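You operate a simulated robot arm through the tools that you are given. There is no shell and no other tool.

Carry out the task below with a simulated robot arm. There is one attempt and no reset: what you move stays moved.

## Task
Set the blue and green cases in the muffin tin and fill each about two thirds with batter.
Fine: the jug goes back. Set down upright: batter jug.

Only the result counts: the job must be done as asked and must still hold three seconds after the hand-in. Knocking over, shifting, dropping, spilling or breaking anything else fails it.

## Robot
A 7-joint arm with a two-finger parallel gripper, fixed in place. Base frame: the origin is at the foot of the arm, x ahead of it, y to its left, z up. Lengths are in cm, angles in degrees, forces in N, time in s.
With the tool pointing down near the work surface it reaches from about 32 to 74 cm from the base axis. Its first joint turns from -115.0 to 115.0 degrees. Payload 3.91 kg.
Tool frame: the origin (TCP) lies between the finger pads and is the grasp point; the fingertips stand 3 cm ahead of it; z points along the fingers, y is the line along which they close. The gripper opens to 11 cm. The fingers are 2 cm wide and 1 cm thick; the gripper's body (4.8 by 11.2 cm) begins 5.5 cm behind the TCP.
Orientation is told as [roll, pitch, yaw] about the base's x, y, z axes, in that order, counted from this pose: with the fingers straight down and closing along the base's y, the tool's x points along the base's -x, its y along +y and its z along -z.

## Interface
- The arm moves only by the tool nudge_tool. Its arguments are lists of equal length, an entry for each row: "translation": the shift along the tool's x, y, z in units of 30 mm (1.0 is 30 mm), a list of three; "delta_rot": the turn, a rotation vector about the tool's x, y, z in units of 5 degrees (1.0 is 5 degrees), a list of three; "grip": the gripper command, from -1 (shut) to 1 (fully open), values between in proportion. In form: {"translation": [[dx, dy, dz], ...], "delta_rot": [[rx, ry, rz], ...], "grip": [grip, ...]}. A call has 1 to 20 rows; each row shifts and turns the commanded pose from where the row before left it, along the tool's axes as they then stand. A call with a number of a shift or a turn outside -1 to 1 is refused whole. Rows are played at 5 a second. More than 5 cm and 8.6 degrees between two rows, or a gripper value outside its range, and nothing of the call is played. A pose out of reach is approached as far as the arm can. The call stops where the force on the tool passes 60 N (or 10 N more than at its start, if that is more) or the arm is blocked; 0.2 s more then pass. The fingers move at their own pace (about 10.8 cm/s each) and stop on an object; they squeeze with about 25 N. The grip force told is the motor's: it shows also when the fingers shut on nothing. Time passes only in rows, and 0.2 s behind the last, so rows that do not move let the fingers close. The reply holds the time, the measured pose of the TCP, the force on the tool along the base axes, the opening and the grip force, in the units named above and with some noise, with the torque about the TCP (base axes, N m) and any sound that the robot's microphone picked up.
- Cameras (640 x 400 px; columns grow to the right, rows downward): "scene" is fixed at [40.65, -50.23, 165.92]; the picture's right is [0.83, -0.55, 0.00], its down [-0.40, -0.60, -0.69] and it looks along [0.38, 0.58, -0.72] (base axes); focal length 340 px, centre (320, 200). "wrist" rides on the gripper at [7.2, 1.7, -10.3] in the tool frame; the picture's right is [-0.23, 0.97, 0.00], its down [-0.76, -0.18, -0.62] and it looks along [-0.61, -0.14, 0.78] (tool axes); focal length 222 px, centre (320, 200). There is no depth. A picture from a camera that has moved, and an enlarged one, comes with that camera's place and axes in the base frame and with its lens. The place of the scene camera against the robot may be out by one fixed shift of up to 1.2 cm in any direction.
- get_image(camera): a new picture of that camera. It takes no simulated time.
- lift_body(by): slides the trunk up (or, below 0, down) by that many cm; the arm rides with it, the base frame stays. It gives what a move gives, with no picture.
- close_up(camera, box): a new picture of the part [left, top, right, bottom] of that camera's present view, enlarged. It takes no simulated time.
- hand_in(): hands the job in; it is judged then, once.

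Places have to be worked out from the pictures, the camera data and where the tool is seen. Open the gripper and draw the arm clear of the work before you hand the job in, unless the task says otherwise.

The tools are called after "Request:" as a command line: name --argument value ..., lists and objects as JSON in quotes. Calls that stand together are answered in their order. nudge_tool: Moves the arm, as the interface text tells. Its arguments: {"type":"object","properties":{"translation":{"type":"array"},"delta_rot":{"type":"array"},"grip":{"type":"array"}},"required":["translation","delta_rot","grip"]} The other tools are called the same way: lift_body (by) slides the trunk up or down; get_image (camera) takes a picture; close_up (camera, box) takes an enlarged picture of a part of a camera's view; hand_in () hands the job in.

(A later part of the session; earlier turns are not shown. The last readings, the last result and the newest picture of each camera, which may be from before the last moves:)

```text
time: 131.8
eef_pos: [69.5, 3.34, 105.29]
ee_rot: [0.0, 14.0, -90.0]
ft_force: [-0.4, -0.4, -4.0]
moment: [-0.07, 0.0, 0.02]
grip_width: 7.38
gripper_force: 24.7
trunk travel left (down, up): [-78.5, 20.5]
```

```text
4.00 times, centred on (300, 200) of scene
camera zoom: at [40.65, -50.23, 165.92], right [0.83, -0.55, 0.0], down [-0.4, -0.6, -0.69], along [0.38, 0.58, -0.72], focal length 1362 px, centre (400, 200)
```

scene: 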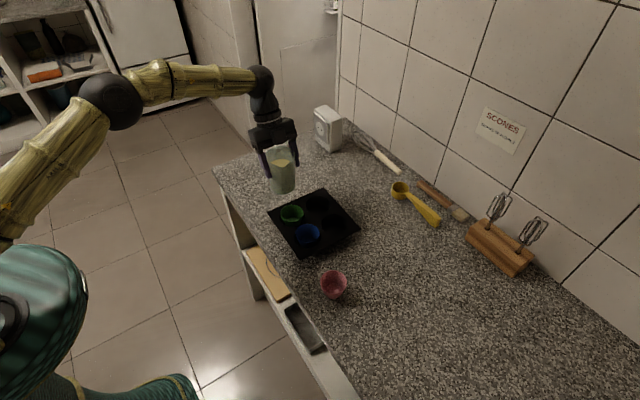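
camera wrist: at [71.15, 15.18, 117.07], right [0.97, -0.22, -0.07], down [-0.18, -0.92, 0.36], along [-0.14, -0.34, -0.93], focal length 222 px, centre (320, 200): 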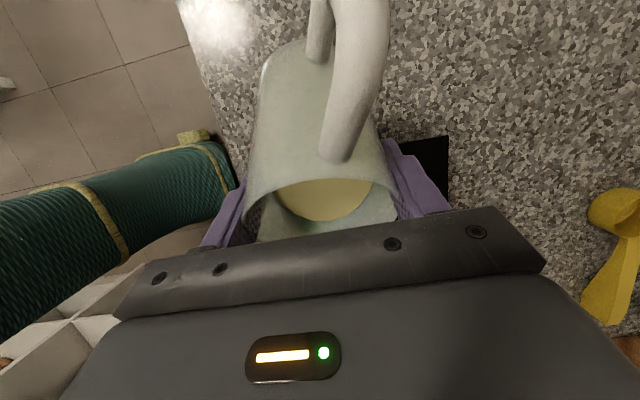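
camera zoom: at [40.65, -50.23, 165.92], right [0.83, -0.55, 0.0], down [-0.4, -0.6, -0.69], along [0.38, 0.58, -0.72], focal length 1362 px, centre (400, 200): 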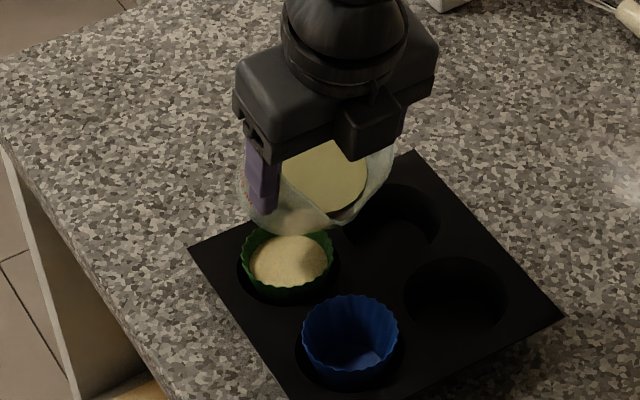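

The jug is positioned with its lip upstream of blue. I'll tilt to 50° about the lip, then lower about 2 cm.

Request:
nudge_tool --translation '[[0, 0, -0.057], [0, 0, -0.057], [0, 0, -0.057], [0, 0, -0.057], [0, 0, -0.057], [0, 0, -0.057], [0, 0, -0.057], [0, 0, 0]]' --delta_rot '[[0, 0.4, 0], [0, 0.4, 0], [0, 0.4, 0], [0, 0.4, 0], [0, 0.4, 0], [0, 0.4, 0], [0, 0.4, 0], [0, 0, 0]]' --grip '[-0.3, -0.3, -0.3, -0.3, -0.3, -0.3, -0.3, -0.3]'

Request:
close_up --camera "scene" --box '[265, 170, 345, 250]'

```text
time: 133.6
eef_pos: [69.51, 3.1, 106.34]
ee_rot: [-0.1, 28.0, -90.0]
ft_force: [-1.4, -0.2, -2.6]
moment: [-0.11, 0.0, 0.02]
grip_width: 7.39
gripper_force: 25.2
trunk travel left (down, up): [-78.5, 20.5]
```

```text
5.00 times, centred on (305, 210) of scene
camera zoom: at [40.65, -50.23, 165.92], right [0.83, -0.55, 0.0], down [-0.4, -0.6, -0.69], along [0.38, 0.58, -0.72], focal length 1702 px, centre (395, 150)
```

zoom: 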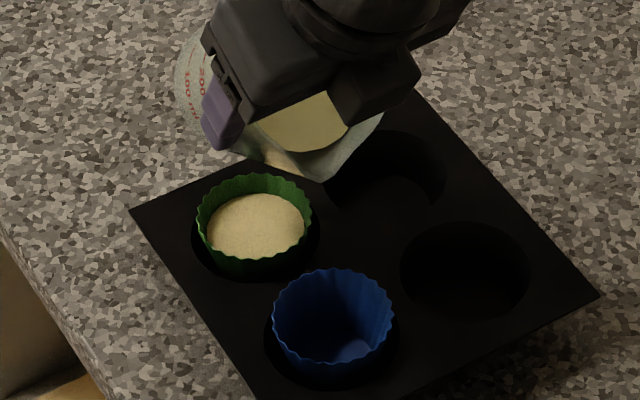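

No flow yet at 50°. I'll lower 1.9 cm, keeping the jug's base clear of the green case behind it.

Request:
nudge_tool --translation '[[-0.1, 0, 0.187], [-0.1, 0, 0.187], [-0.1, 0, 0.187], [0, 0, 0]]' --delta_rot '[[0, 0, 0], [0, 0, 0], [0, 0, 0], [0, 0, 0]]' --grip '[-0.3, -0.3, -0.3, -0.3]'

Request:
close_up --camera "scene" --box '[275, 185, 345, 250]'

Request:
get_image --camera "wrist"

```text
time: 134.6
eef_pos: [69.49, 2.92, 104.52]
ee_rot: [-0.1, 28.0, -90.0]
ft_force: [0.3, 0.5, -3.1]
moment: [-0.15, 0.0, 0.02]
grip_width: 7.37
gripper_force: 24.6
trunk travel left (down, up): [-78.5, 20.5]
```

```text
6.15 times, centred on (310, 218) of scene
camera zoom: at [40.65, -50.23, 165.92], right [0.83, -0.55, 0.0], down [-0.4, -0.6, -0.69], along [0.38, 0.58, -0.72], focal length 2095 px, centre (382, 92)
```

zoom: 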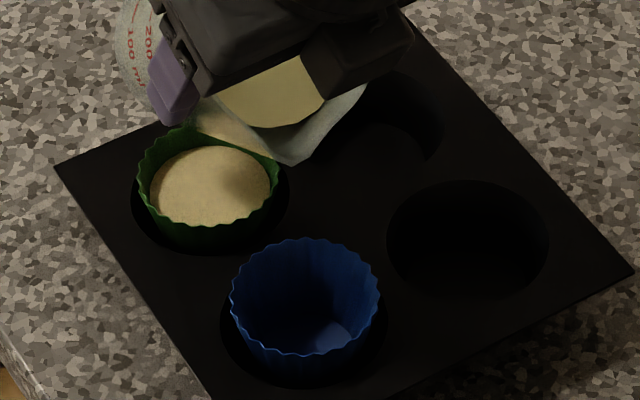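

```text
taken
camera wrist: at [71.29, 4.48, 117.03], right [0.97, -0.2, -0.11], down [-0.18, -0.97, 0.19], along [-0.14, -0.17, -0.98], focal length 222 px, centre (320, 200)
```

wrist: 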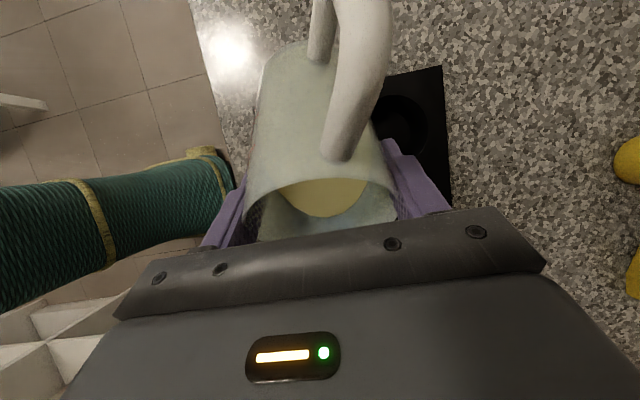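

The lip is about 0.4 cm more upstream than it was for green, so I'll shift that much toward -y and tilt another 4°.

Request:
nudge_tool --translation '[[-0.118, 0, -0.063], [0, 0, -0.0285], [0, 0, -0.0285], [0, 0, -0.0285], [0, 0, -0.0285], [0, 0, 0]]' --delta_rot '[[0, 0, 0], [0, 0.2, 0], [0, 0.2, 0], [0, 0.2, 0], [0, 0.2, 0], [0, 0, 0]]' --grip '[-0.3, -0.3, -0.3, -0.3, -0.3, -0.3]'

Request:
close_up --camera "scene" --box '[275, 185, 345, 250]'

```text
time: 136.0
eef_pos: [69.52, 2.24, 104.77]
ee_rot: [-0.1, 32.1, -90.0]
ft_force: [0.2, -0.7, -3.5]
moment: [-0.12, 0.03, 0.03]
grip_width: 7.4
gripper_force: 25.1
trunk travel left (down, up): [-78.5, 20.5]
```

```text
6.15 times, centred on (310, 218) of scene
camera zoom: at [40.65, -50.23, 165.92], right [0.83, -0.55, 0.0], down [-0.4, -0.6, -0.69], along [0.38, 0.58, -0.72], focal length 2095 px, centre (382, 92)
```

zoom: 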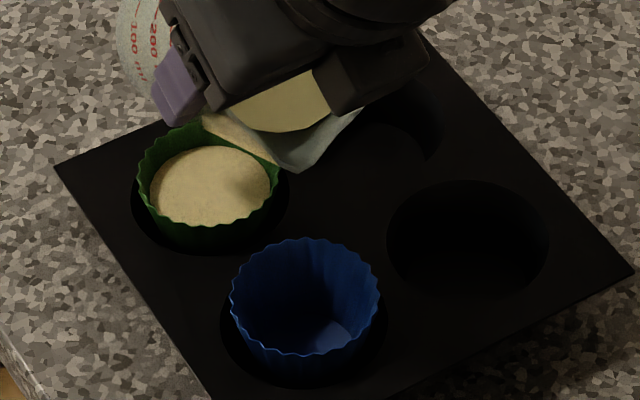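

There's no flow at 54°, as expected. I'll continue in 2° steps.

Request:
nudge_tool --translation '[[0, 0, -0.0285], [0, 0, -0.0285], [0, 0, 0]]' --delta_rot '[[0, 0.2, 0], [0, 0.2, 0], [0, 0, 0]]' --grip '[-0.3, -0.3, -0.3]'

Request:
close_up --camera "scene" --box '[275, 185, 345, 250]'

```text
time: 136.8
eef_pos: [69.52, 2.19, 104.86]
ee_rot: [0.0, 34.0, -90.1]
ft_force: [0.3, -0.1, -3.7]
moment: [-0.12, 0.05, -0.02]
grip_width: 7.41
gripper_force: 25.5
trunk travel left (down, up): [-78.5, 20.5]
```

```text
6.15 times, centred on (310, 218) of scene
camera zoom: at [40.65, -50.23, 165.92], right [0.83, -0.55, 0.0], down [-0.4, -0.6, -0.69], along [0.38, 0.58, -0.72], focal length 2095 px, centre (382, 92)
```

zoom: 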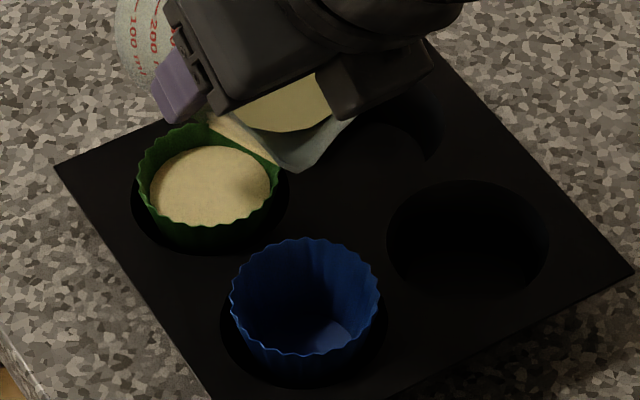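

Still none at 56°. I'll take another 2° step.

Request:
nudge_tool --translation '[[0, 0, -0.0285], [0, 0, -0.0285], [0, 0, 0]]' --delta_rot '[[0, 0.2, 0], [0, 0.2, 0], [0, 0, 0]]' --grip '[-0.3, -0.3, -0.3]'

Request:
close_up --camera "scene" --box '[275, 185, 345, 250]'

```text
time: 137.6
eef_pos: [69.42, 2.27, 105.04]
ee_rot: [-0.1, 36.0, -90.0]
ft_force: [0.4, 0.2, -3.0]
moment: [-0.09, 0.02, -0.01]
grip_width: 7.38
gripper_force: 24.8
trunk travel left (down, up): [-78.5, 20.5]
```

```text
6.15 times, centred on (310, 218) of scene
camera zoom: at [40.65, -50.23, 165.92], right [0.83, -0.55, 0.0], down [-0.4, -0.6, -0.69], along [0.38, 0.58, -0.72], focal length 2095 px, centre (382, 92)
```

zoom: 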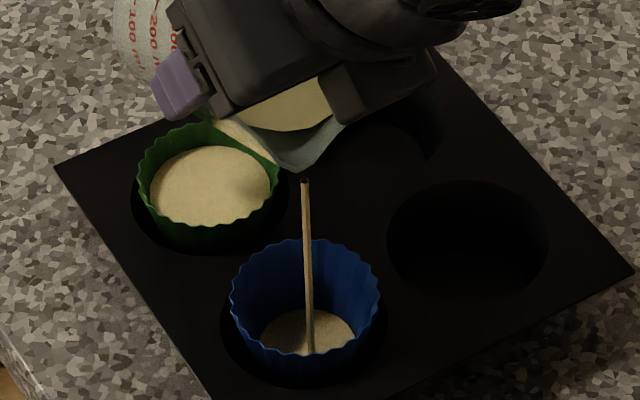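

Flow has started strongly and lands slightly forward of blue's centre. I'll shift 0.3 cm back while holding, then check the level.

Request:
nudge_tool --translation '[[0.081, 0, 0.059], [0, 0, 0], [0, 0, 0]]' --delta_rot '[[0, 0, 0], [0, 0, 0], [0, 0, 0]]' --grip '[-0.3, -0.3, -0.3]'

Request:
close_up --camera "scene" --box '[275, 185, 345, 250]'

```text
time: 138.4
eef_pos: [69.46, 2.45, 105.0]
ee_rot: [-0.1, 36.0, -90.1]
ft_force: [0.7, -0.7, -4.1]
moment: [-0.15, 0.0, 0.03]
grip_width: 7.38
gripper_force: 24.7
trunk travel left (down, up): [-78.5, 20.5]
```

```text
6.15 times, centred on (310, 218) of scene
camera zoom: at [40.65, -50.23, 165.92], right [0.83, -0.55, 0.0], down [-0.4, -0.6, -0.69], along [0.38, 0.58, -0.72], focal length 2095 px, centre (382, 92)
```

zoom: 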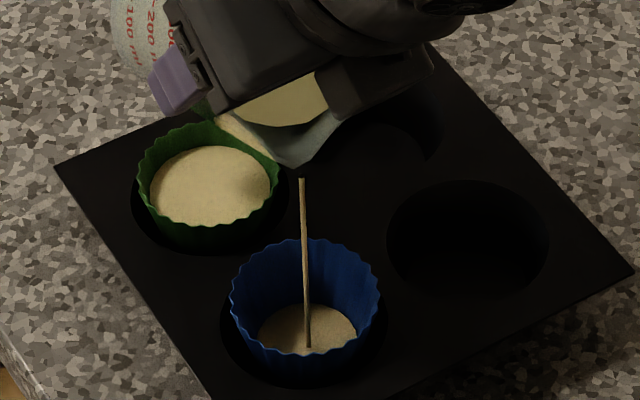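

The pool has just covered blue's base (far edge row ≈304); the two-thirds target is row ≈265. I'll tilt 2° more and hold.

Request:
nudge_tool --translation '[[0, 0, -0.0285], [0, 0, -0.0285], [0, 0, 0], [0, 0, 0], [0, 0, 0], [0, 0, 0]]' --delta_rot '[[0, 0.2, 0], [0, 0.2, 0], [0, 0, 0], [0, 0, 0], [0, 0, 0], [0, 0, 0]]' --grip '[-0.3, -0.3, -0.3, -0.3, -0.3, -0.3]'

Request:
close_up --camera "scene" --box '[275, 185, 345, 250]'

```text
time: 139.8
eef_pos: [69.57, 2.48, 105.17]
ee_rot: [0.0, 38.0, -89.9]
ft_force: [0.3, -0.3, -3.6]
moment: [-0.15, 0.0, -0.02]
grip_width: 7.4
gripper_force: 25.0
trunk travel left (down, up): [-78.5, 20.5]
```

```text
6.15 times, centred on (310, 218) of scene
camera zoom: at [40.65, -50.23, 165.92], right [0.83, -0.55, 0.0], down [-0.4, -0.6, -0.69], along [0.38, 0.58, -0.72], focal length 2095 px, centre (382, 92)
```

zoom: 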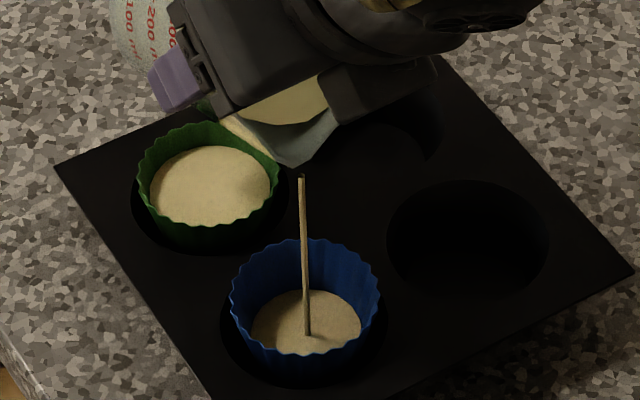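

The far edge is at row ≈291. I'll tilt 2° more and hold longer.

Request:
nudge_tool --translation '[[0, 0, -0.0285], [0, 0, -0.0285], [0, 0, 0], [0, 0, 0], [0, 0, 0], [0, 0, 0], [0, 0, 0]]' --delta_rot '[[0, 0.2, 0], [0, 0.2, 0], [0, 0, 0], [0, 0, 0], [0, 0, 0], [0, 0, 0], [0, 0, 0]]' --grip '[-0.3, -0.3, -0.3, -0.3, -0.3, -0.3, -0.3]'

Request:
close_up --camera "scene" --box '[275, 185, 345, 250]'

```text
time: 141.4
eef_pos: [69.47, 2.24, 105.37]
ee_rot: [-0.1, 39.9, -90.0]
ft_force: [-0.8, 0.0, -3.0]
moment: [-0.08, -0.02, 0.01]
grip_width: 7.38
gripper_force: 24.6
trunk travel left (down, up): [-78.5, 20.5]
```

```text
6.15 times, centred on (310, 218) of scene
camera zoom: at [40.65, -50.23, 165.92], right [0.83, -0.55, 0.0], down [-0.4, -0.6, -0.69], along [0.38, 0.58, -0.72], focal length 2095 px, centre (382, 92)
```

zoom: 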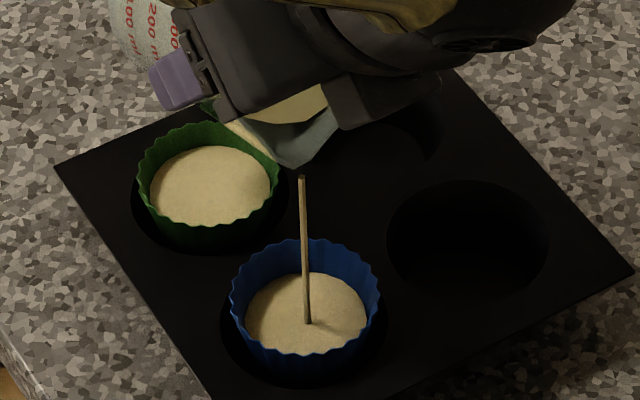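

The far edge is at row ≈274, nearly there. I'll hold 0.4 s and check.

Request:
nudge_tool --translation '[[0, 0, 0], [0, 0, 0]]' --delta_rot '[[0, 0, 0], [0, 0, 0]]' --grip '[-0.3, -0.3]'

Request:
close_up --camera "scene" --box '[275, 185, 345, 250]'

```text
time: 142.0
eef_pos: [69.55, 2.26, 105.28]
ee_rot: [-0.2, 40.0, -89.9]
ft_force: [0.6, 0.7, -2.7]
moment: [-0.13, 0.0, -0.01]
grip_width: 7.38
gripper_force: 25.1
trunk travel left (down, up): [-78.5, 20.5]
```

```text
6.15 times, centred on (310, 218) of scene
camera zoom: at [40.65, -50.23, 165.92], right [0.83, -0.55, 0.0], down [-0.4, -0.6, -0.69], along [0.38, 0.58, -0.72], focal length 2095 px, centre (382, 92)
```

zoom: 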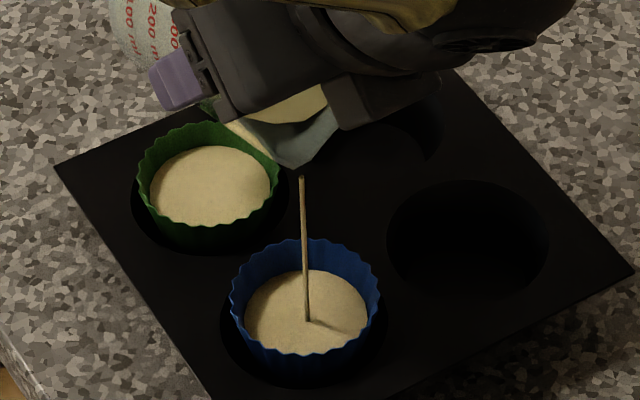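

At row ≈270, it's just short of target. I'll hold 0.4 s more, then rotate the jug back 20° about the TCP, which keeps its base clear of green.

Request:
nudge_tool --translation '[[0, 0, 0], [0, 0, 0], [0, 0, 0], [0, 0, 0], [0, 0, 0], [0, 0, 0], [0, 0, 0], [0, 0, 0]]' --delta_rot '[[0, 0, 0], [0, 0, 0], [0, -0.8, 0], [0, -0.8, 0], [0, -0.8, 0], [0, -0.8, 0], [0, -0.8, 0], [0, 0, 0]]' --grip '[-0.3, -0.3, -0.3, -0.3, -0.3, -0.3, -0.3, -0.3]'

Request:
close_up --camera "scene" --box '[275, 185, 345, 250]'

Request:
get_image --camera "scene"

```text
time: 143.8
eef_pos: [69.66, 2.27, 105.33]
ee_rot: [-0.1, 19.9, -90.0]
ft_force: [0.3, 0.0, -2.7]
moment: [-0.11, 0.0, -0.01]
grip_width: 7.36
gripper_force: 25.4
trunk travel left (down, up): [-78.5, 20.5]
```

```text
6.15 times, centred on (310, 218) of scene
camera zoom: at [40.65, -50.23, 165.92], right [0.83, -0.55, 0.0], down [-0.4, -0.6, -0.69], along [0.38, 0.58, -0.72], focal length 2095 px, centre (382, 92)
```

zoom: 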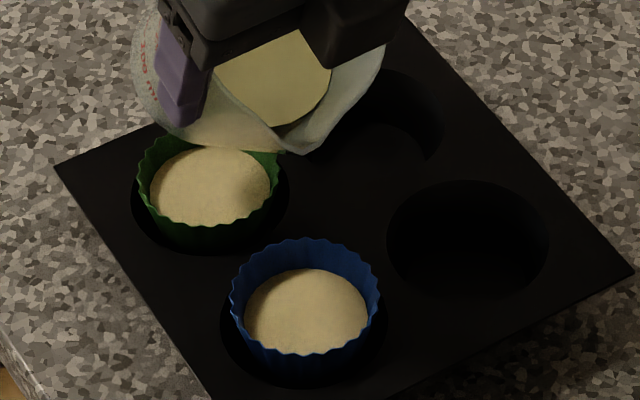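

```text
taken
```

scene: 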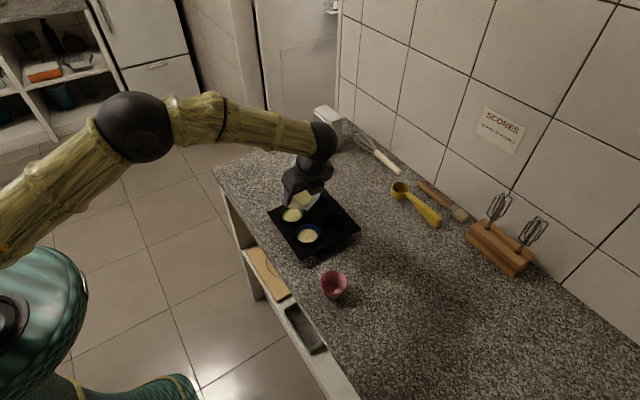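

Both cases have batter and nothing has spilled. I'll measure the fill levels more precisely with tight close-ups.

Request:
close_up --camera "scene" --box '[294, 220, 322, 246]'

Request:
close_up --camera "scene" --box '[278, 202, 306, 228]'

```text
15.38 times, centred on (308, 233) of scene
camera zoom: at [40.65, -50.23, 165.92], right [0.83, -0.55, 0.0], down [-0.4, -0.6, -0.69], along [0.38, 0.58, -0.72], focal length 5238 px, centre (505, -308)
```

zoom: 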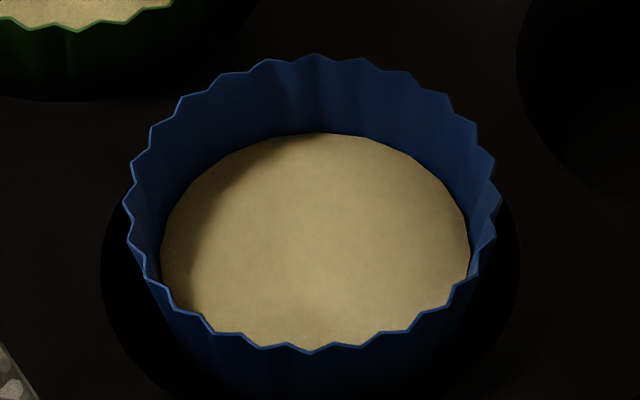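

```text
15.38 times, centred on (292, 215) of scene
camera zoom: at [40.65, -50.23, 165.92], right [0.83, -0.55, 0.0], down [-0.4, -0.6, -0.69], along [0.38, 0.58, -0.72], focal length 5238 px, centre (751, -31)
```

zoom: 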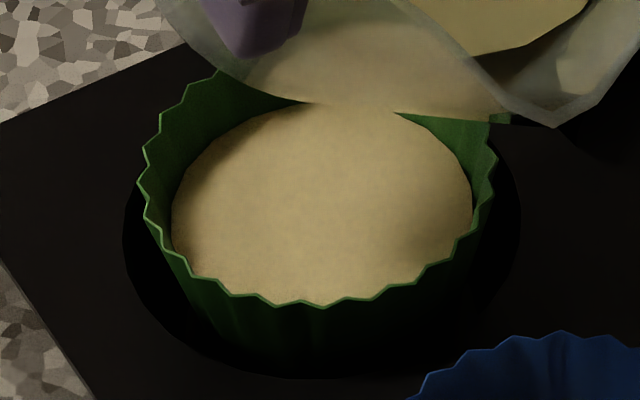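

Blue is at about 59% and green about 64% of the height, which is a little low by volume. I'll top both up slightly, starting with blue: tilt back to the previous pour angle and hold briefly.

Request:
nudge_tool --translation '[[0, 0, 0], [0, 0, 0], [0, 0, 0], [0, 0, 0], [0, 0, 0], [0, 0, 0], [0, 0, 0], [0, 0, 0]]' --delta_rot '[[0, 0.8, 0], [0, 0.8, 0], [0, 0.8, 0], [0, 0.8, 0], [0, 0.4, 0], [0, 0.2, 0], [0, 0.2, 0], [0, 0, 0]]' --grip '[-0.3, -0.3, -0.3, -0.3, -0.3, -0.3, -0.3, -0.3]'

Request:
close_up --camera "scene" --box '[294, 220, 322, 246]'

Request:
close_up --camera "scene" --box '[275, 185, 345, 250]'

```text
time: 145.6
eef_pos: [69.5, 2.31, 105.49]
ee_rot: [-0.1, 39.9, -90.2]
ft_force: [1.2, 0.4, -2.3]
moment: [-0.09, 0.04, 0.01]
grip_width: 7.35
gripper_force: 25.1
trunk travel left (down, up): [-78.5, 20.5]
```

```text
15.38 times, centred on (308, 233) of scene
camera zoom: at [40.65, -50.23, 165.92], right [0.83, -0.55, 0.0], down [-0.4, -0.6, -0.69], along [0.38, 0.58, -0.72], focal length 5238 px, centre (505, -308)
```

zoom: 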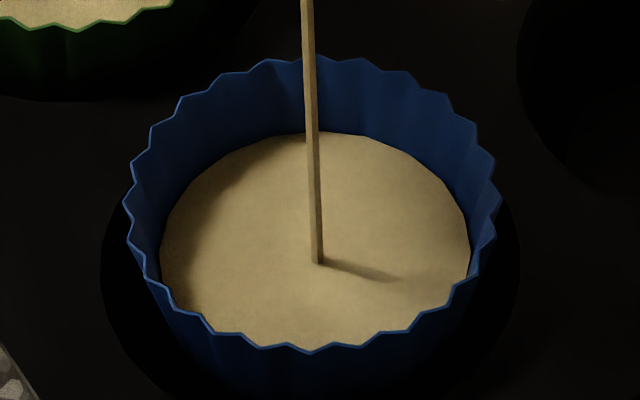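

```text
6.15 times, centred on (310, 218) of scene
camera zoom: at [40.65, -50.23, 165.92], right [0.83, -0.55, 0.0], down [-0.4, -0.6, -0.69], along [0.38, 0.58, -0.72], focal length 2095 px, centre (382, 92)
```

zoom: 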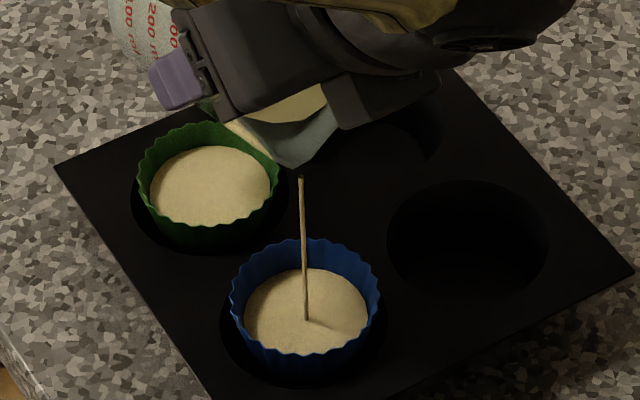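

It's flowing again in the middle of blue. The target far edge is row ≈115 in this tight zoom (now ≈131). I'll tilt 1° more and hold.

Request:
nudge_tool --translation '[[0, 0, -0.0285], [0, 0, 0], [0, 0, 0], [0, 0, 0]]' --delta_rot '[[0, 0.2, 0], [0, 0, 0], [0, 0, 0], [0, 0, 0]]' --grip '[-0.3, -0.3, -0.3, -0.3]'

Request:
close_up --camera "scene" --box '[294, 220, 322, 246]'

```text
time: 146.6
eef_pos: [69.4, 2.2, 105.37]
ee_rot: [-0.2, 41.0, -89.9]
ft_force: [0.3, -0.2, -2.5]
moment: [-0.11, 0.02, 0.0]
grip_width: 7.35
gripper_force: 24.5
trunk travel left (down, up): [-78.5, 20.5]
```

```text
15.38 times, centred on (308, 233) of scene
camera zoom: at [40.65, -50.23, 165.92], right [0.83, -0.55, 0.0], down [-0.4, -0.6, -0.69], along [0.38, 0.58, -0.72], focal length 5238 px, centre (505, -308)
```

zoom: 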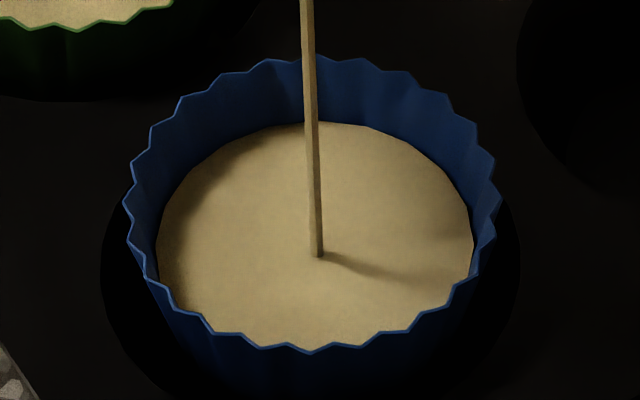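

The far edge is at row ≈123. I'll hold 0.5 s more and then tilt back.

Request:
nudge_tool --translation '[[0, 0, 0], [0, 0, 0], [0, 0, 0], [0, 0, 0], [0, 0, 0], [0, 0, 0], [0, 0, 0], [0, 0, 0], [0, 0, 0]]' --delta_rot '[[0, 0, 0], [0, 0, 0], [0, 0, 0], [0, -0.8, 0], [0, -0.8, 0], [0, -0.8, 0], [0, -0.8, 0], [0, -0.8, 0], [0, 0, 0]]' --grip '[-0.3, -0.3, -0.3, -0.3, -0.3, -0.3, -0.3, -0.3, -0.3]'

Request:
close_up --camera "scene" --box '[294, 220, 322, 246]'

Request:
close_up --camera "scene" --box '[265, 175, 345, 250]'

```text
time: 148.6
eef_pos: [69.47, 2.16, 105.38]
ee_rot: [-0.2, 20.9, -90.0]
ft_force: [0.4, -0.1, -3.1]
moment: [-0.04, -0.01, 0.0]
grip_width: 7.38
gripper_force: 25.3
trunk travel left (down, up): [-78.5, 20.5]
```

```text
15.38 times, centred on (308, 233) of scene
camera zoom: at [40.65, -50.23, 165.92], right [0.83, -0.55, 0.0], down [-0.4, -0.6, -0.69], along [0.38, 0.58, -0.72], focal length 5238 px, centre (505, -308)
```

zoom: 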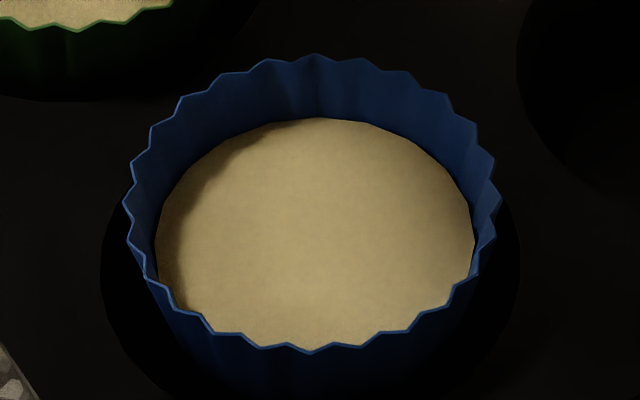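

```text
5.33 times, centred on (305, 212) of scene
camera zoom: at [40.65, -50.23, 165.92], right [0.83, -0.55, 0.0], down [-0.4, -0.6, -0.69], along [0.38, 0.58, -0.72], focal length 1816 px, centre (400, 133)
```

zoom: 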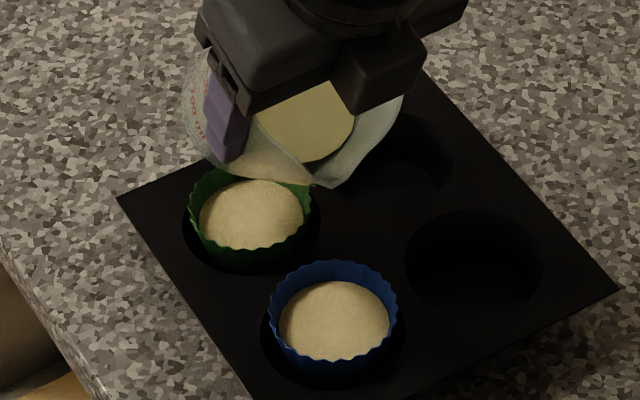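

Blue is now at about 67–68%. I'll move the jug back 8.4 cm to +y at this tilt to top up green the same way.

Request:
nudge_tool --translation '[[0.26, 0, 0.1], [0.523, 0, 0.2], [0.523, 0, 0.2], [0.523, 0, 0.2], [0.523, 0, 0.2], [0.26, 0, 0.1], [0, 0, 0]]' --delta_rot '[[0, 0, 0], [0, 0, 0], [0, 0, 0], [0, 0, 0], [0, 0, 0], [0, 0, 0], [0, 0, 0]]' --grip '[-0.3, -0.3, -0.3, -0.3, -0.3, -0.3, -0.3]'

Request:
nudge_tool --translation '[[0, 0, 0], [0, 0, 0], [0, 0, 0], [0, 0, 0], [0, 0, 0]]' --delta_rot '[[0, 0.8, 0], [0, 0.8, 0], [0, 0.8, 0], [0, 0.8, 0], [0, 0, 0]]' --grip '[-0.3, -0.3, -0.3, -0.3, -0.3]'

Request:
close_up --camera "scene" --box '[265, 165, 335, 235]'

Request:
close_up --camera "scene" --box '[278, 202, 306, 228]'

```text
time: 150.2
eef_pos: [69.56, 10.62, 105.37]
ee_rot: [0.0, 20.9, -90.0]
ft_force: [-0.8, 0.7, -2.7]
moment: [-0.05, 0.01, -0.01]
grip_width: 7.35
gripper_force: 24.6
trunk travel left (down, up): [-78.5, 20.5]
```

```text
time: 151.4
eef_pos: [69.64, 10.74, 105.51]
ee_rot: [0.0, 37.0, -90.1]
ft_force: [-0.6, -0.4, -2.8]
moment: [-0.09, 0.0, -0.05]
grip_width: 7.37
gripper_force: 24.9
trunk travel left (down, up): [-78.5, 20.5]
```

```text
5.71 times, centred on (300, 200) of scene
camera zoom: at [40.65, -50.23, 165.92], right [0.83, -0.55, 0.0], down [-0.4, -0.6, -0.69], along [0.38, 0.58, -0.72], focal length 1946 px, centre (434, 200)
```

zoom: 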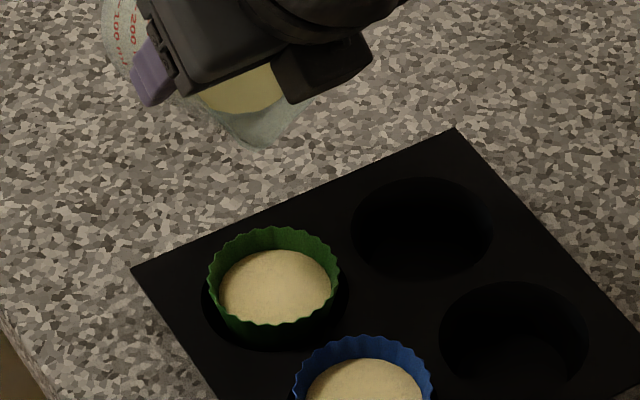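

```text
15.38 times, centred on (292, 215) of scene
camera zoom: at [40.65, -50.23, 165.92], right [0.83, -0.55, 0.0], down [-0.4, -0.6, -0.69], along [0.38, 0.58, -0.72], focal length 5238 px, centre (751, -31)
```

zoom: 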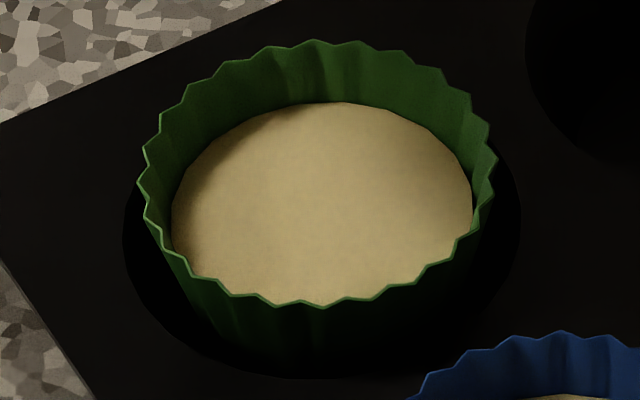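

Green is at about 65% by the same measure. I'll top it up just a little, tilting to the flow threshold in small steps.

Request:
nudge_tool --translation '[[0, 0, -0.0285], [0, 0, -0.0285], [0, 0, -0.0285], [0, 0, -0.0285], [0, 0, 0]]' --delta_rot '[[0, 0.2, 0], [0, 0.2, 0], [0, 0.2, 0], [0, 0.2, 0], [0, 0, 0]]' --grip '[-0.3, -0.3, -0.3, -0.3, -0.3]'

Request:
close_up --camera "scene" --box '[265, 165, 335, 235]'

```text
time: 152.6
eef_pos: [69.6, 10.39, 105.63]
ee_rot: [-0.1, 41.0, -90.1]
ft_force: [-0.4, -0.8, -2.7]
moment: [-0.1, 0.0, 0.01]
grip_width: 7.37
gripper_force: 25.6
trunk travel left (down, up): [-78.5, 20.5]
```

```text
5.71 times, centred on (300, 200) of scene
camera zoom: at [40.65, -50.23, 165.92], right [0.83, -0.55, 0.0], down [-0.4, -0.6, -0.69], along [0.38, 0.58, -0.72], focal length 1946 px, centre (434, 200)
```

zoom: 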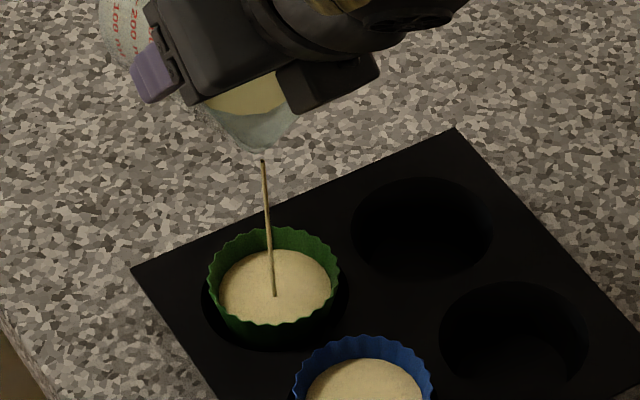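

A thin stream falls into green's middle. I'll hold 0.6 s and check the level.

Request:
nudge_tool --translation '[[0, 0, 0], [0, 0, 0], [0, 0, 0]]' --delta_rot '[[0, 0, 0], [0, 0, 0], [0, 0, 0]]' --grip '[-0.3, -0.3, -0.3]'

Request:
close_up --camera "scene" --box '[278, 202, 306, 228]'

```text
time: 153.4
eef_pos: [69.46, 10.37, 105.77]
ee_rot: [-0.1, 41.0, -90.2]
ft_force: [-0.8, -0.2, -2.7]
moment: [-0.13, -0.01, -0.02]
grip_width: 7.35
gripper_force: 25.0
trunk travel left (down, up): [-78.5, 20.5]
```

```text
15.38 times, centred on (292, 215) of scene
camera zoom: at [40.65, -50.23, 165.92], right [0.83, -0.55, 0.0], down [-0.4, -0.6, -0.69], along [0.38, 0.58, -0.72], focal length 5238 px, centre (751, -31)
```

zoom: 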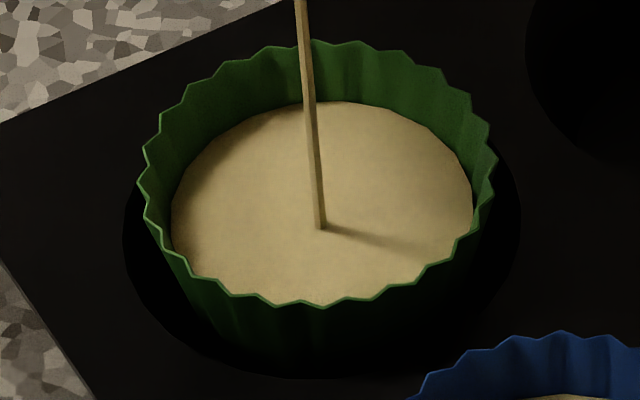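

It's barely rising. I'll tilt 1° more and hold 0.8 s.

Request:
nudge_tool --translation '[[0, 0, -0.0285], [0, 0, 0], [0, 0, 0], [0, 0, 0]]' --delta_rot '[[0, 0.2, 0], [0, 0, 0], [0, 0, 0], [0, 0, 0]]' --grip '[-0.3, -0.3, -0.3, -0.3]'

Request:
close_up --camera "scene" --box '[278, 202, 306, 228]'

```text
time: 154.4
eef_pos: [69.51, 10.36, 105.89]
ee_rot: [0.0, 42.1, -90.0]
ft_force: [-0.2, 0.5, -2.8]
moment: [-0.1, 0.04, 0.01]
grip_width: 7.34
gripper_force: 25.1
trunk travel left (down, up): [-78.5, 20.5]
```

```text
15.38 times, centred on (292, 215) of scene
camera zoom: at [40.65, -50.23, 165.92], right [0.83, -0.55, 0.0], down [-0.4, -0.6, -0.69], along [0.38, 0.58, -0.72], focal length 5238 px, centre (751, -31)
```

zoom: 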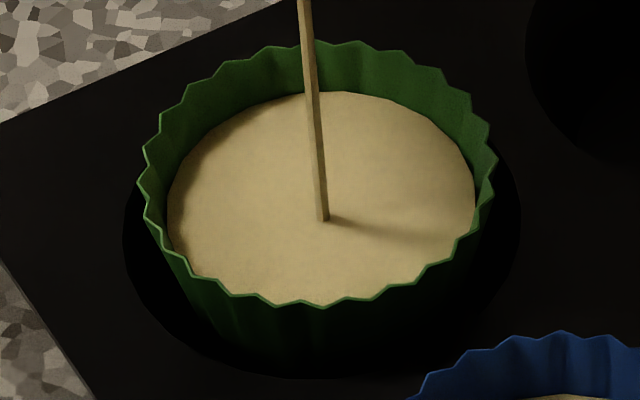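

Green is now at about 70% of its height. I'll tilt the jug back right away, all the way toward upright, in steps.

Request:
nudge_tool --translation '[[0, 0, 0], [0, 0, 0], [0, 0, 0], [0, 0, 0], [0, 0, 0], [0, 0, 0], [0, 0, 0], [0, 0, 0]]' --delta_rot '[[0, -0.9, 0], [0, -0.9, 0], [0, -0.9, 0], [0, -0.9, 0], [0, -0.9, 0], [0, -0.9, 0], [0, -0.9, 0], [0, 0, 0]]' --grip '[-0.3, -0.3, -0.3, -0.3, -0.3, -0.3, -0.3, -0.3]'

Request:
close_up --camera "scene" --box '[278, 202, 306, 228]'

Request:
close_up --camera "scene" --box '[250, 150, 350, 250]'

```text
time: 156.2
eef_pos: [69.5, 10.3, 105.82]
ee_rot: [-0.1, 10.5, -90.0]
ft_force: [-0.2, -0.6, -2.3]
moment: [-0.07, 0.05, 0.0]
grip_width: 7.35
gripper_force: 24.8
trunk travel left (down, up): [-78.5, 20.5]
```

```text
15.38 times, centred on (292, 215) of scene
camera zoom: at [40.65, -50.23, 165.92], right [0.83, -0.55, 0.0], down [-0.4, -0.6, -0.69], along [0.38, 0.58, -0.72], focal length 5238 px, centre (751, -31)
```

zoom: 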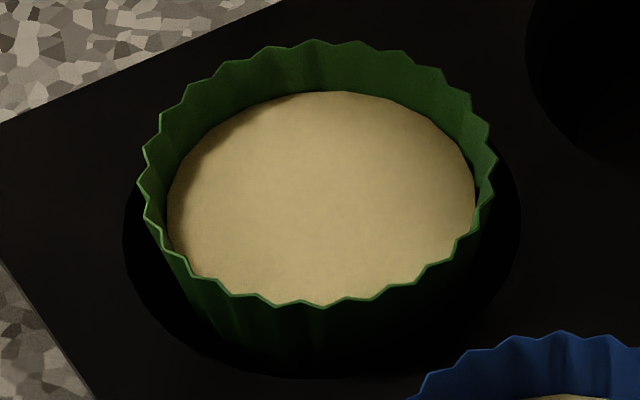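

```text
4.00 times, centred on (300, 200) of scene
camera zoom: at [40.65, -50.23, 165.92], right [0.83, -0.55, 0.0], down [-0.4, -0.6, -0.69], along [0.38, 0.58, -0.72], focal length 1362 px, centre (400, 200)
```

zoom: 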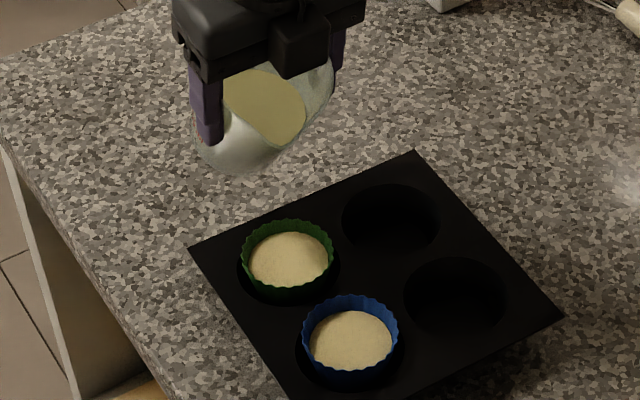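

Both cases are at about two thirds, nothing spilled. Now I'll return the jug: tilt fully upright (tool at 22°) here, well above the tin.

Request:
nudge_tool --translation '[[0, 0, 0], [0, 0, 0], [0, 0, 0], [0, 0, 0], [0, 0, 0], [0, 0, 0], [0, 0, 0], [0, 0, 0], [0, 0, 0]]' --delta_rot '[[0, -0.8125, 0], [0, -0.8125, 0], [0, -0.8125, 0], [0, -0.8125, 0], [0, -0.8125, 0], [0, -0.8125, 0], [0, -0.8125, 0], [0, -0.8125, 0], [0, 0, 0]]' --grip '[-0.3, -0.3, -0.3, -0.3, -0.3, -0.3, -0.3, -0.3, -0.3]'

Request:
nudge_tool --translation '[[0, 0, 0], [0, 0, 0], [0, 0, 0], [0, 0, 0], [0, 0, 0], [0, 0, 0], [0, 0, 0], [0, 0, 0], [0, 0, 0], [0, 0, 0], [0, 0, 0]]' --delta_rot '[[-0.337, 0, -0.834], [-0.337, 0, -0.834], [-0.337, 0, -0.834], [-0.337, 0, -0.834], [-0.337, 0, -0.834], [-0.337, 0, -0.834], [-0.337, 0, -0.834], [-0.337, 0, -0.834], [-0.337, 0, -0.834], [-0.337, 0, -0.834], [0, 0, 0]]' --grip '[-0.3, -0.3, -0.3, -0.3, -0.3, -0.3, -0.3, -0.3, -0.3, -0.3, -0.3]'

Request:
get_image --camera "wrist"

Request:
close_up --camera "scene" --box '[240, 120, 360, 250]'

```text
time: 158.2
eef_pos: [69.55, 10.44, 105.65]
ee_rot: [0.0, -21.9, -89.8]
ft_force: [0.1, 0.4, -2.7]
moment: [-0.02, 0.06, 0.0]
grip_width: 7.39
gripper_force: 25.6
trunk travel left (down, up): [-78.5, 20.5]
```

```text
time: 160.6
eef_pos: [69.52, 10.34, 105.73]
ee_rot: [0.1, -21.9, -44.8]
ft_force: [0.6, 0.4, -2.8]
moment: [0.0, -0.03, 0.01]
grip_width: 7.38
gripper_force: 25.4
trunk travel left (down, up): [-78.5, 20.5]
```

```text
taken
camera wrist: at [63.31, 18.98, 112.68], right [0.84, 0.54, 0.08], down [0.21, -0.46, 0.86], along [0.51, -0.7, -0.5], focal length 222 px, centre (320, 200)
```

wrist: 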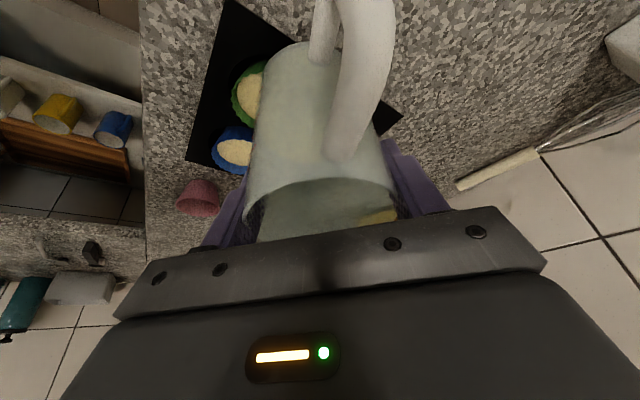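

```text
3.08 times, centred on (300, 185) of scene
camera zoom: at [40.65, -50.23, 165.92], right [0.83, -0.55, 0.0], down [-0.4, -0.6, -0.69], along [0.38, 0.58, -0.72], focal length 1048 px, centre (382, 246)
```

zoom: 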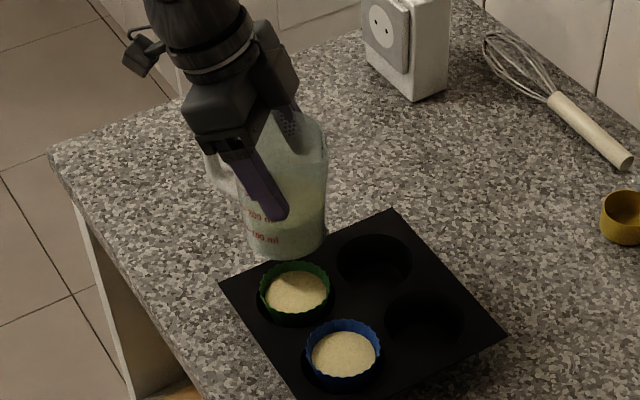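

The jug is upright and back at its original yaw. I'll carry it back over its original spot.

Request:
nudge_tool --translation '[[0.318, 0.4626, -0.129], [0.318, 0.4626, -0.129], [0.318, 0.4626, -0.129], [0.318, 0.4626, -0.129], [0.318, 0.4626, -0.129], [0.318, 0.4626, -0.129], [0.318, 0.4626, -0.129], [0.318, 0.4626, -0.129], [0.318, 0.4626, -0.129], [0, 0, 0]]' --delta_rot '[[0, 0, 0], [0, 0, 0], [0, 0, 0], [0, 0, 0], [0, 0, 0], [0, 0, 0], [0, 0, 0], [0, 0, 0], [0, 0, 0], [0, 0, 0]]' --grip '[-0.3, -0.3, -0.3, -0.3, -0.3, -0.3, -0.3, -0.3, -0.3, -0.3]'

Request:
close_up --camera "scene" --box '[220, 110, 320, 200]'

```text
time: 162.8
eef_pos: [71.81, 25.82, 105.82]
ee_rot: [-0.1, -21.9, -45.0]
ft_force: [0.2, 0.2, -2.6]
moment: [-0.06, -0.03, 0.0]
grip_width: 7.39
gripper_force: 25.3
trunk travel left (down, up): [-78.5, 20.5]
```

```text
4.44 times, centred on (270, 155) of scene
camera zoom: at [40.65, -50.23, 165.92], right [0.83, -0.55, 0.0], down [-0.4, -0.6, -0.69], along [0.38, 0.58, -0.72], focal length 1513 px, centre (542, 400)
```

zoom: 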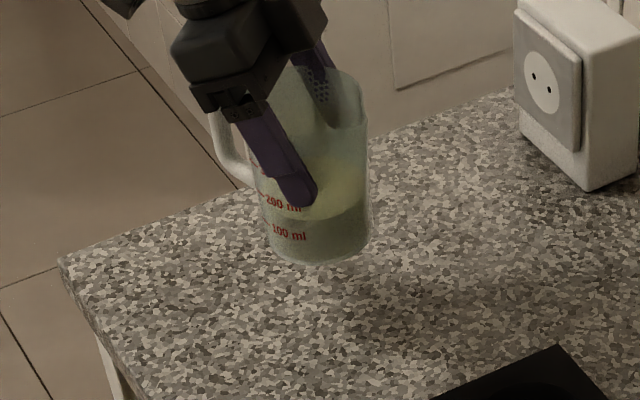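

The jug is above its original place. I'll lower it 6.2 cm to just above the counter, then creep down with force checks.

Request:
nudge_tool --translation '[[0.129, 0, 0.319], [0.129, 0, 0.319], [0.129, 0, 0.319], [0.129, 0, 0.319], [0.129, 0, 0.319], [0.129, 0, 0.319], [0, 0, 0]]' --delta_rot '[[0, 0, 0], [0, 0, 0], [0, 0, 0], [0, 0, 0], [0, 0, 0], [0, 0, 0], [0, 0, 0]]' --grip '[-0.3, -0.3, -0.3, -0.3, -0.3, -0.3, -0.3]'

Request:
nudge_tool --translation '[[0.02, 0, 0.05], [0.02, 0, 0.05], [0, 0, 0]]' --delta_rot '[[0, 0, 0], [0, 0, 0], [0, 0, 0]]' --grip '[-0.3, -0.3, -0.3]'

```text
time: 164.4
eef_pos: [71.84, 25.88, 99.57]
ee_rot: [0.0, -21.9, -45.0]
ft_force: [-0.1, -1.3, -2.8]
moment: [-0.06, -0.02, 0.03]
grip_width: 7.34
gripper_force: 25.2
trunk travel left (down, up): [-78.5, 20.5]
```

```text
time: 165.2
eef_pos: [71.81, 25.83, 99.35]
ee_rot: [0.0, -21.8, -45.0]
ft_force: [0.6, 0.0, -2.5]
moment: [-0.06, 0.02, 0.0]
grip_width: 7.34
gripper_force: 24.8
trunk travel left (down, up): [-78.5, 20.5]
```

No contact yet at 99.35; the grasp was at about 98.8. I'll creep lower.

Request:
nudge_tool --translation '[[0.02, 0, 0.05], [0.02, 0, 0.05], [0, 0, 0]]' --delta_rot '[[0, 0, 0], [0, 0, 0], [0, 0, 0]]' --grip '[-0.3, -0.3, -0.3]'

Request:
nudge_tool --translation '[[0.015, 0, 0.035], [0, 0, 0]]' --delta_rot '[[0, 0, 0], [0, 0, 0]]' --grip '[-0.3, -0.3]'

Request:
close_up --camera "scene" --box '[230, 120, 310, 190]'

```text
time: 166.0
eef_pos: [71.72, 25.75, 98.96]
ee_rot: [-0.1, -21.8, -45.0]
ft_force: [0.9, -0.3, -2.4]
moment: [-0.02, -0.04, 0.01]
grip_width: 7.38
gripper_force: 25.1
trunk travel left (down, up): [-78.5, 20.5]
```

```text
time: 166.6
eef_pos: [71.72, 25.73, 98.91]
ee_rot: [0.0, -21.9, -45.0]
ft_force: [-0.4, -0.6, -0.4]
moment: [0.04, 0.01, -0.02]
grip_width: 7.38
gripper_force: 24.5
trunk travel left (down, up): [-78.5, 20.5]
```

```text
5.71 times, centred on (270, 155) of scene
camera zoom: at [40.65, -50.23, 165.92], right [0.83, -0.55, 0.0], down [-0.4, -0.6, -0.69], along [0.38, 0.58, -0.72], focal length 1946 px, centre (606, 457)
```

zoom: 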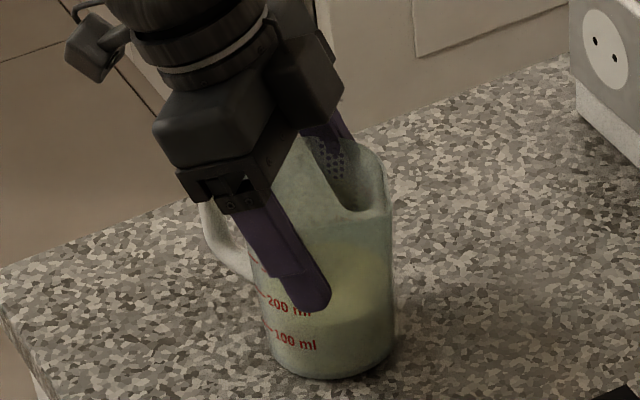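

The weight is now carried by the counter and the jug is at its original spot. I'll settle a hair lower and open the fingers slowly.

Request:
nudge_tool --translation '[[0.006, 0, 0.014], [0, 0, 0], [0, 0, 0], [0, 0, 0], [0, 0, 0], [0, 0, 0], [0, 0, 0], [0, 0, 0]]' --delta_rot '[[0, 0, 0], [0, 0, 0], [0, 0, 0], [0, 0, 0], [0, 0, 0], [0, 0, 0], [0, 0, 0], [0, 0, 0]]' --grip '[-0.3, 0.2, 0.34, 0.4, 0.5, 0.65, 0.85, 1]'

Request:
close_up --camera "wrist" --box '[160, 20, 480, 220]'

Request:
close_up --camera "scene" --box '[230, 120, 310, 190]'

```text
time: 168.4
eef_pos: [71.73, 25.76, 98.9]
ee_rot: [-0.1, -21.9, -45.0]
ft_force: [0.0, -0.2, -0.1]
moment: [0.02, -0.02, -0.02]
grip_width: 11.0
gripper_force: 0.0
trunk travel left (down, up): [-78.5, 20.5]
```

```text
2.00 times, centred on (320, 120) of wrist
camera zoom: at [65.54, 34.45, 105.81], right [0.84, 0.54, 0.09], down [0.21, -0.46, 0.86], along [0.51, -0.7, -0.5], focal length 444 px, centre (320, 360)
```

zoom: 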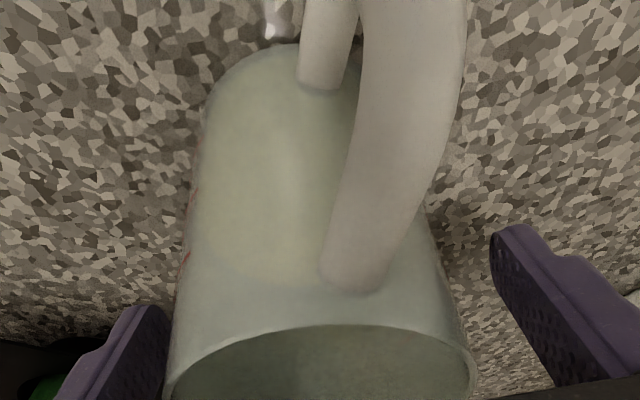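

```text
5.71 times, centred on (270, 155) of scene
camera zoom: at [40.65, -50.23, 165.92], right [0.83, -0.55, 0.0], down [-0.4, -0.6, -0.69], along [0.38, 0.58, -0.72], focal length 1946 px, centre (606, 457)
```

zoom: 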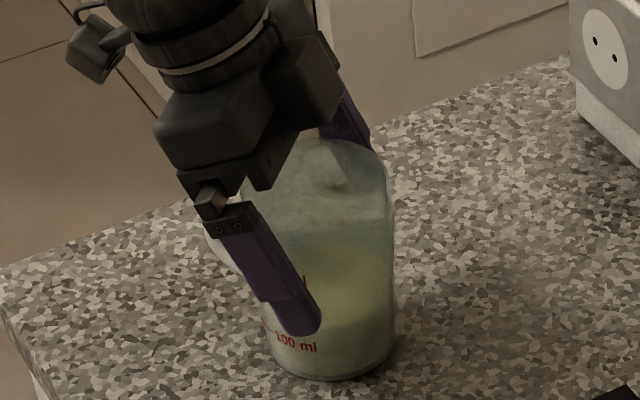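

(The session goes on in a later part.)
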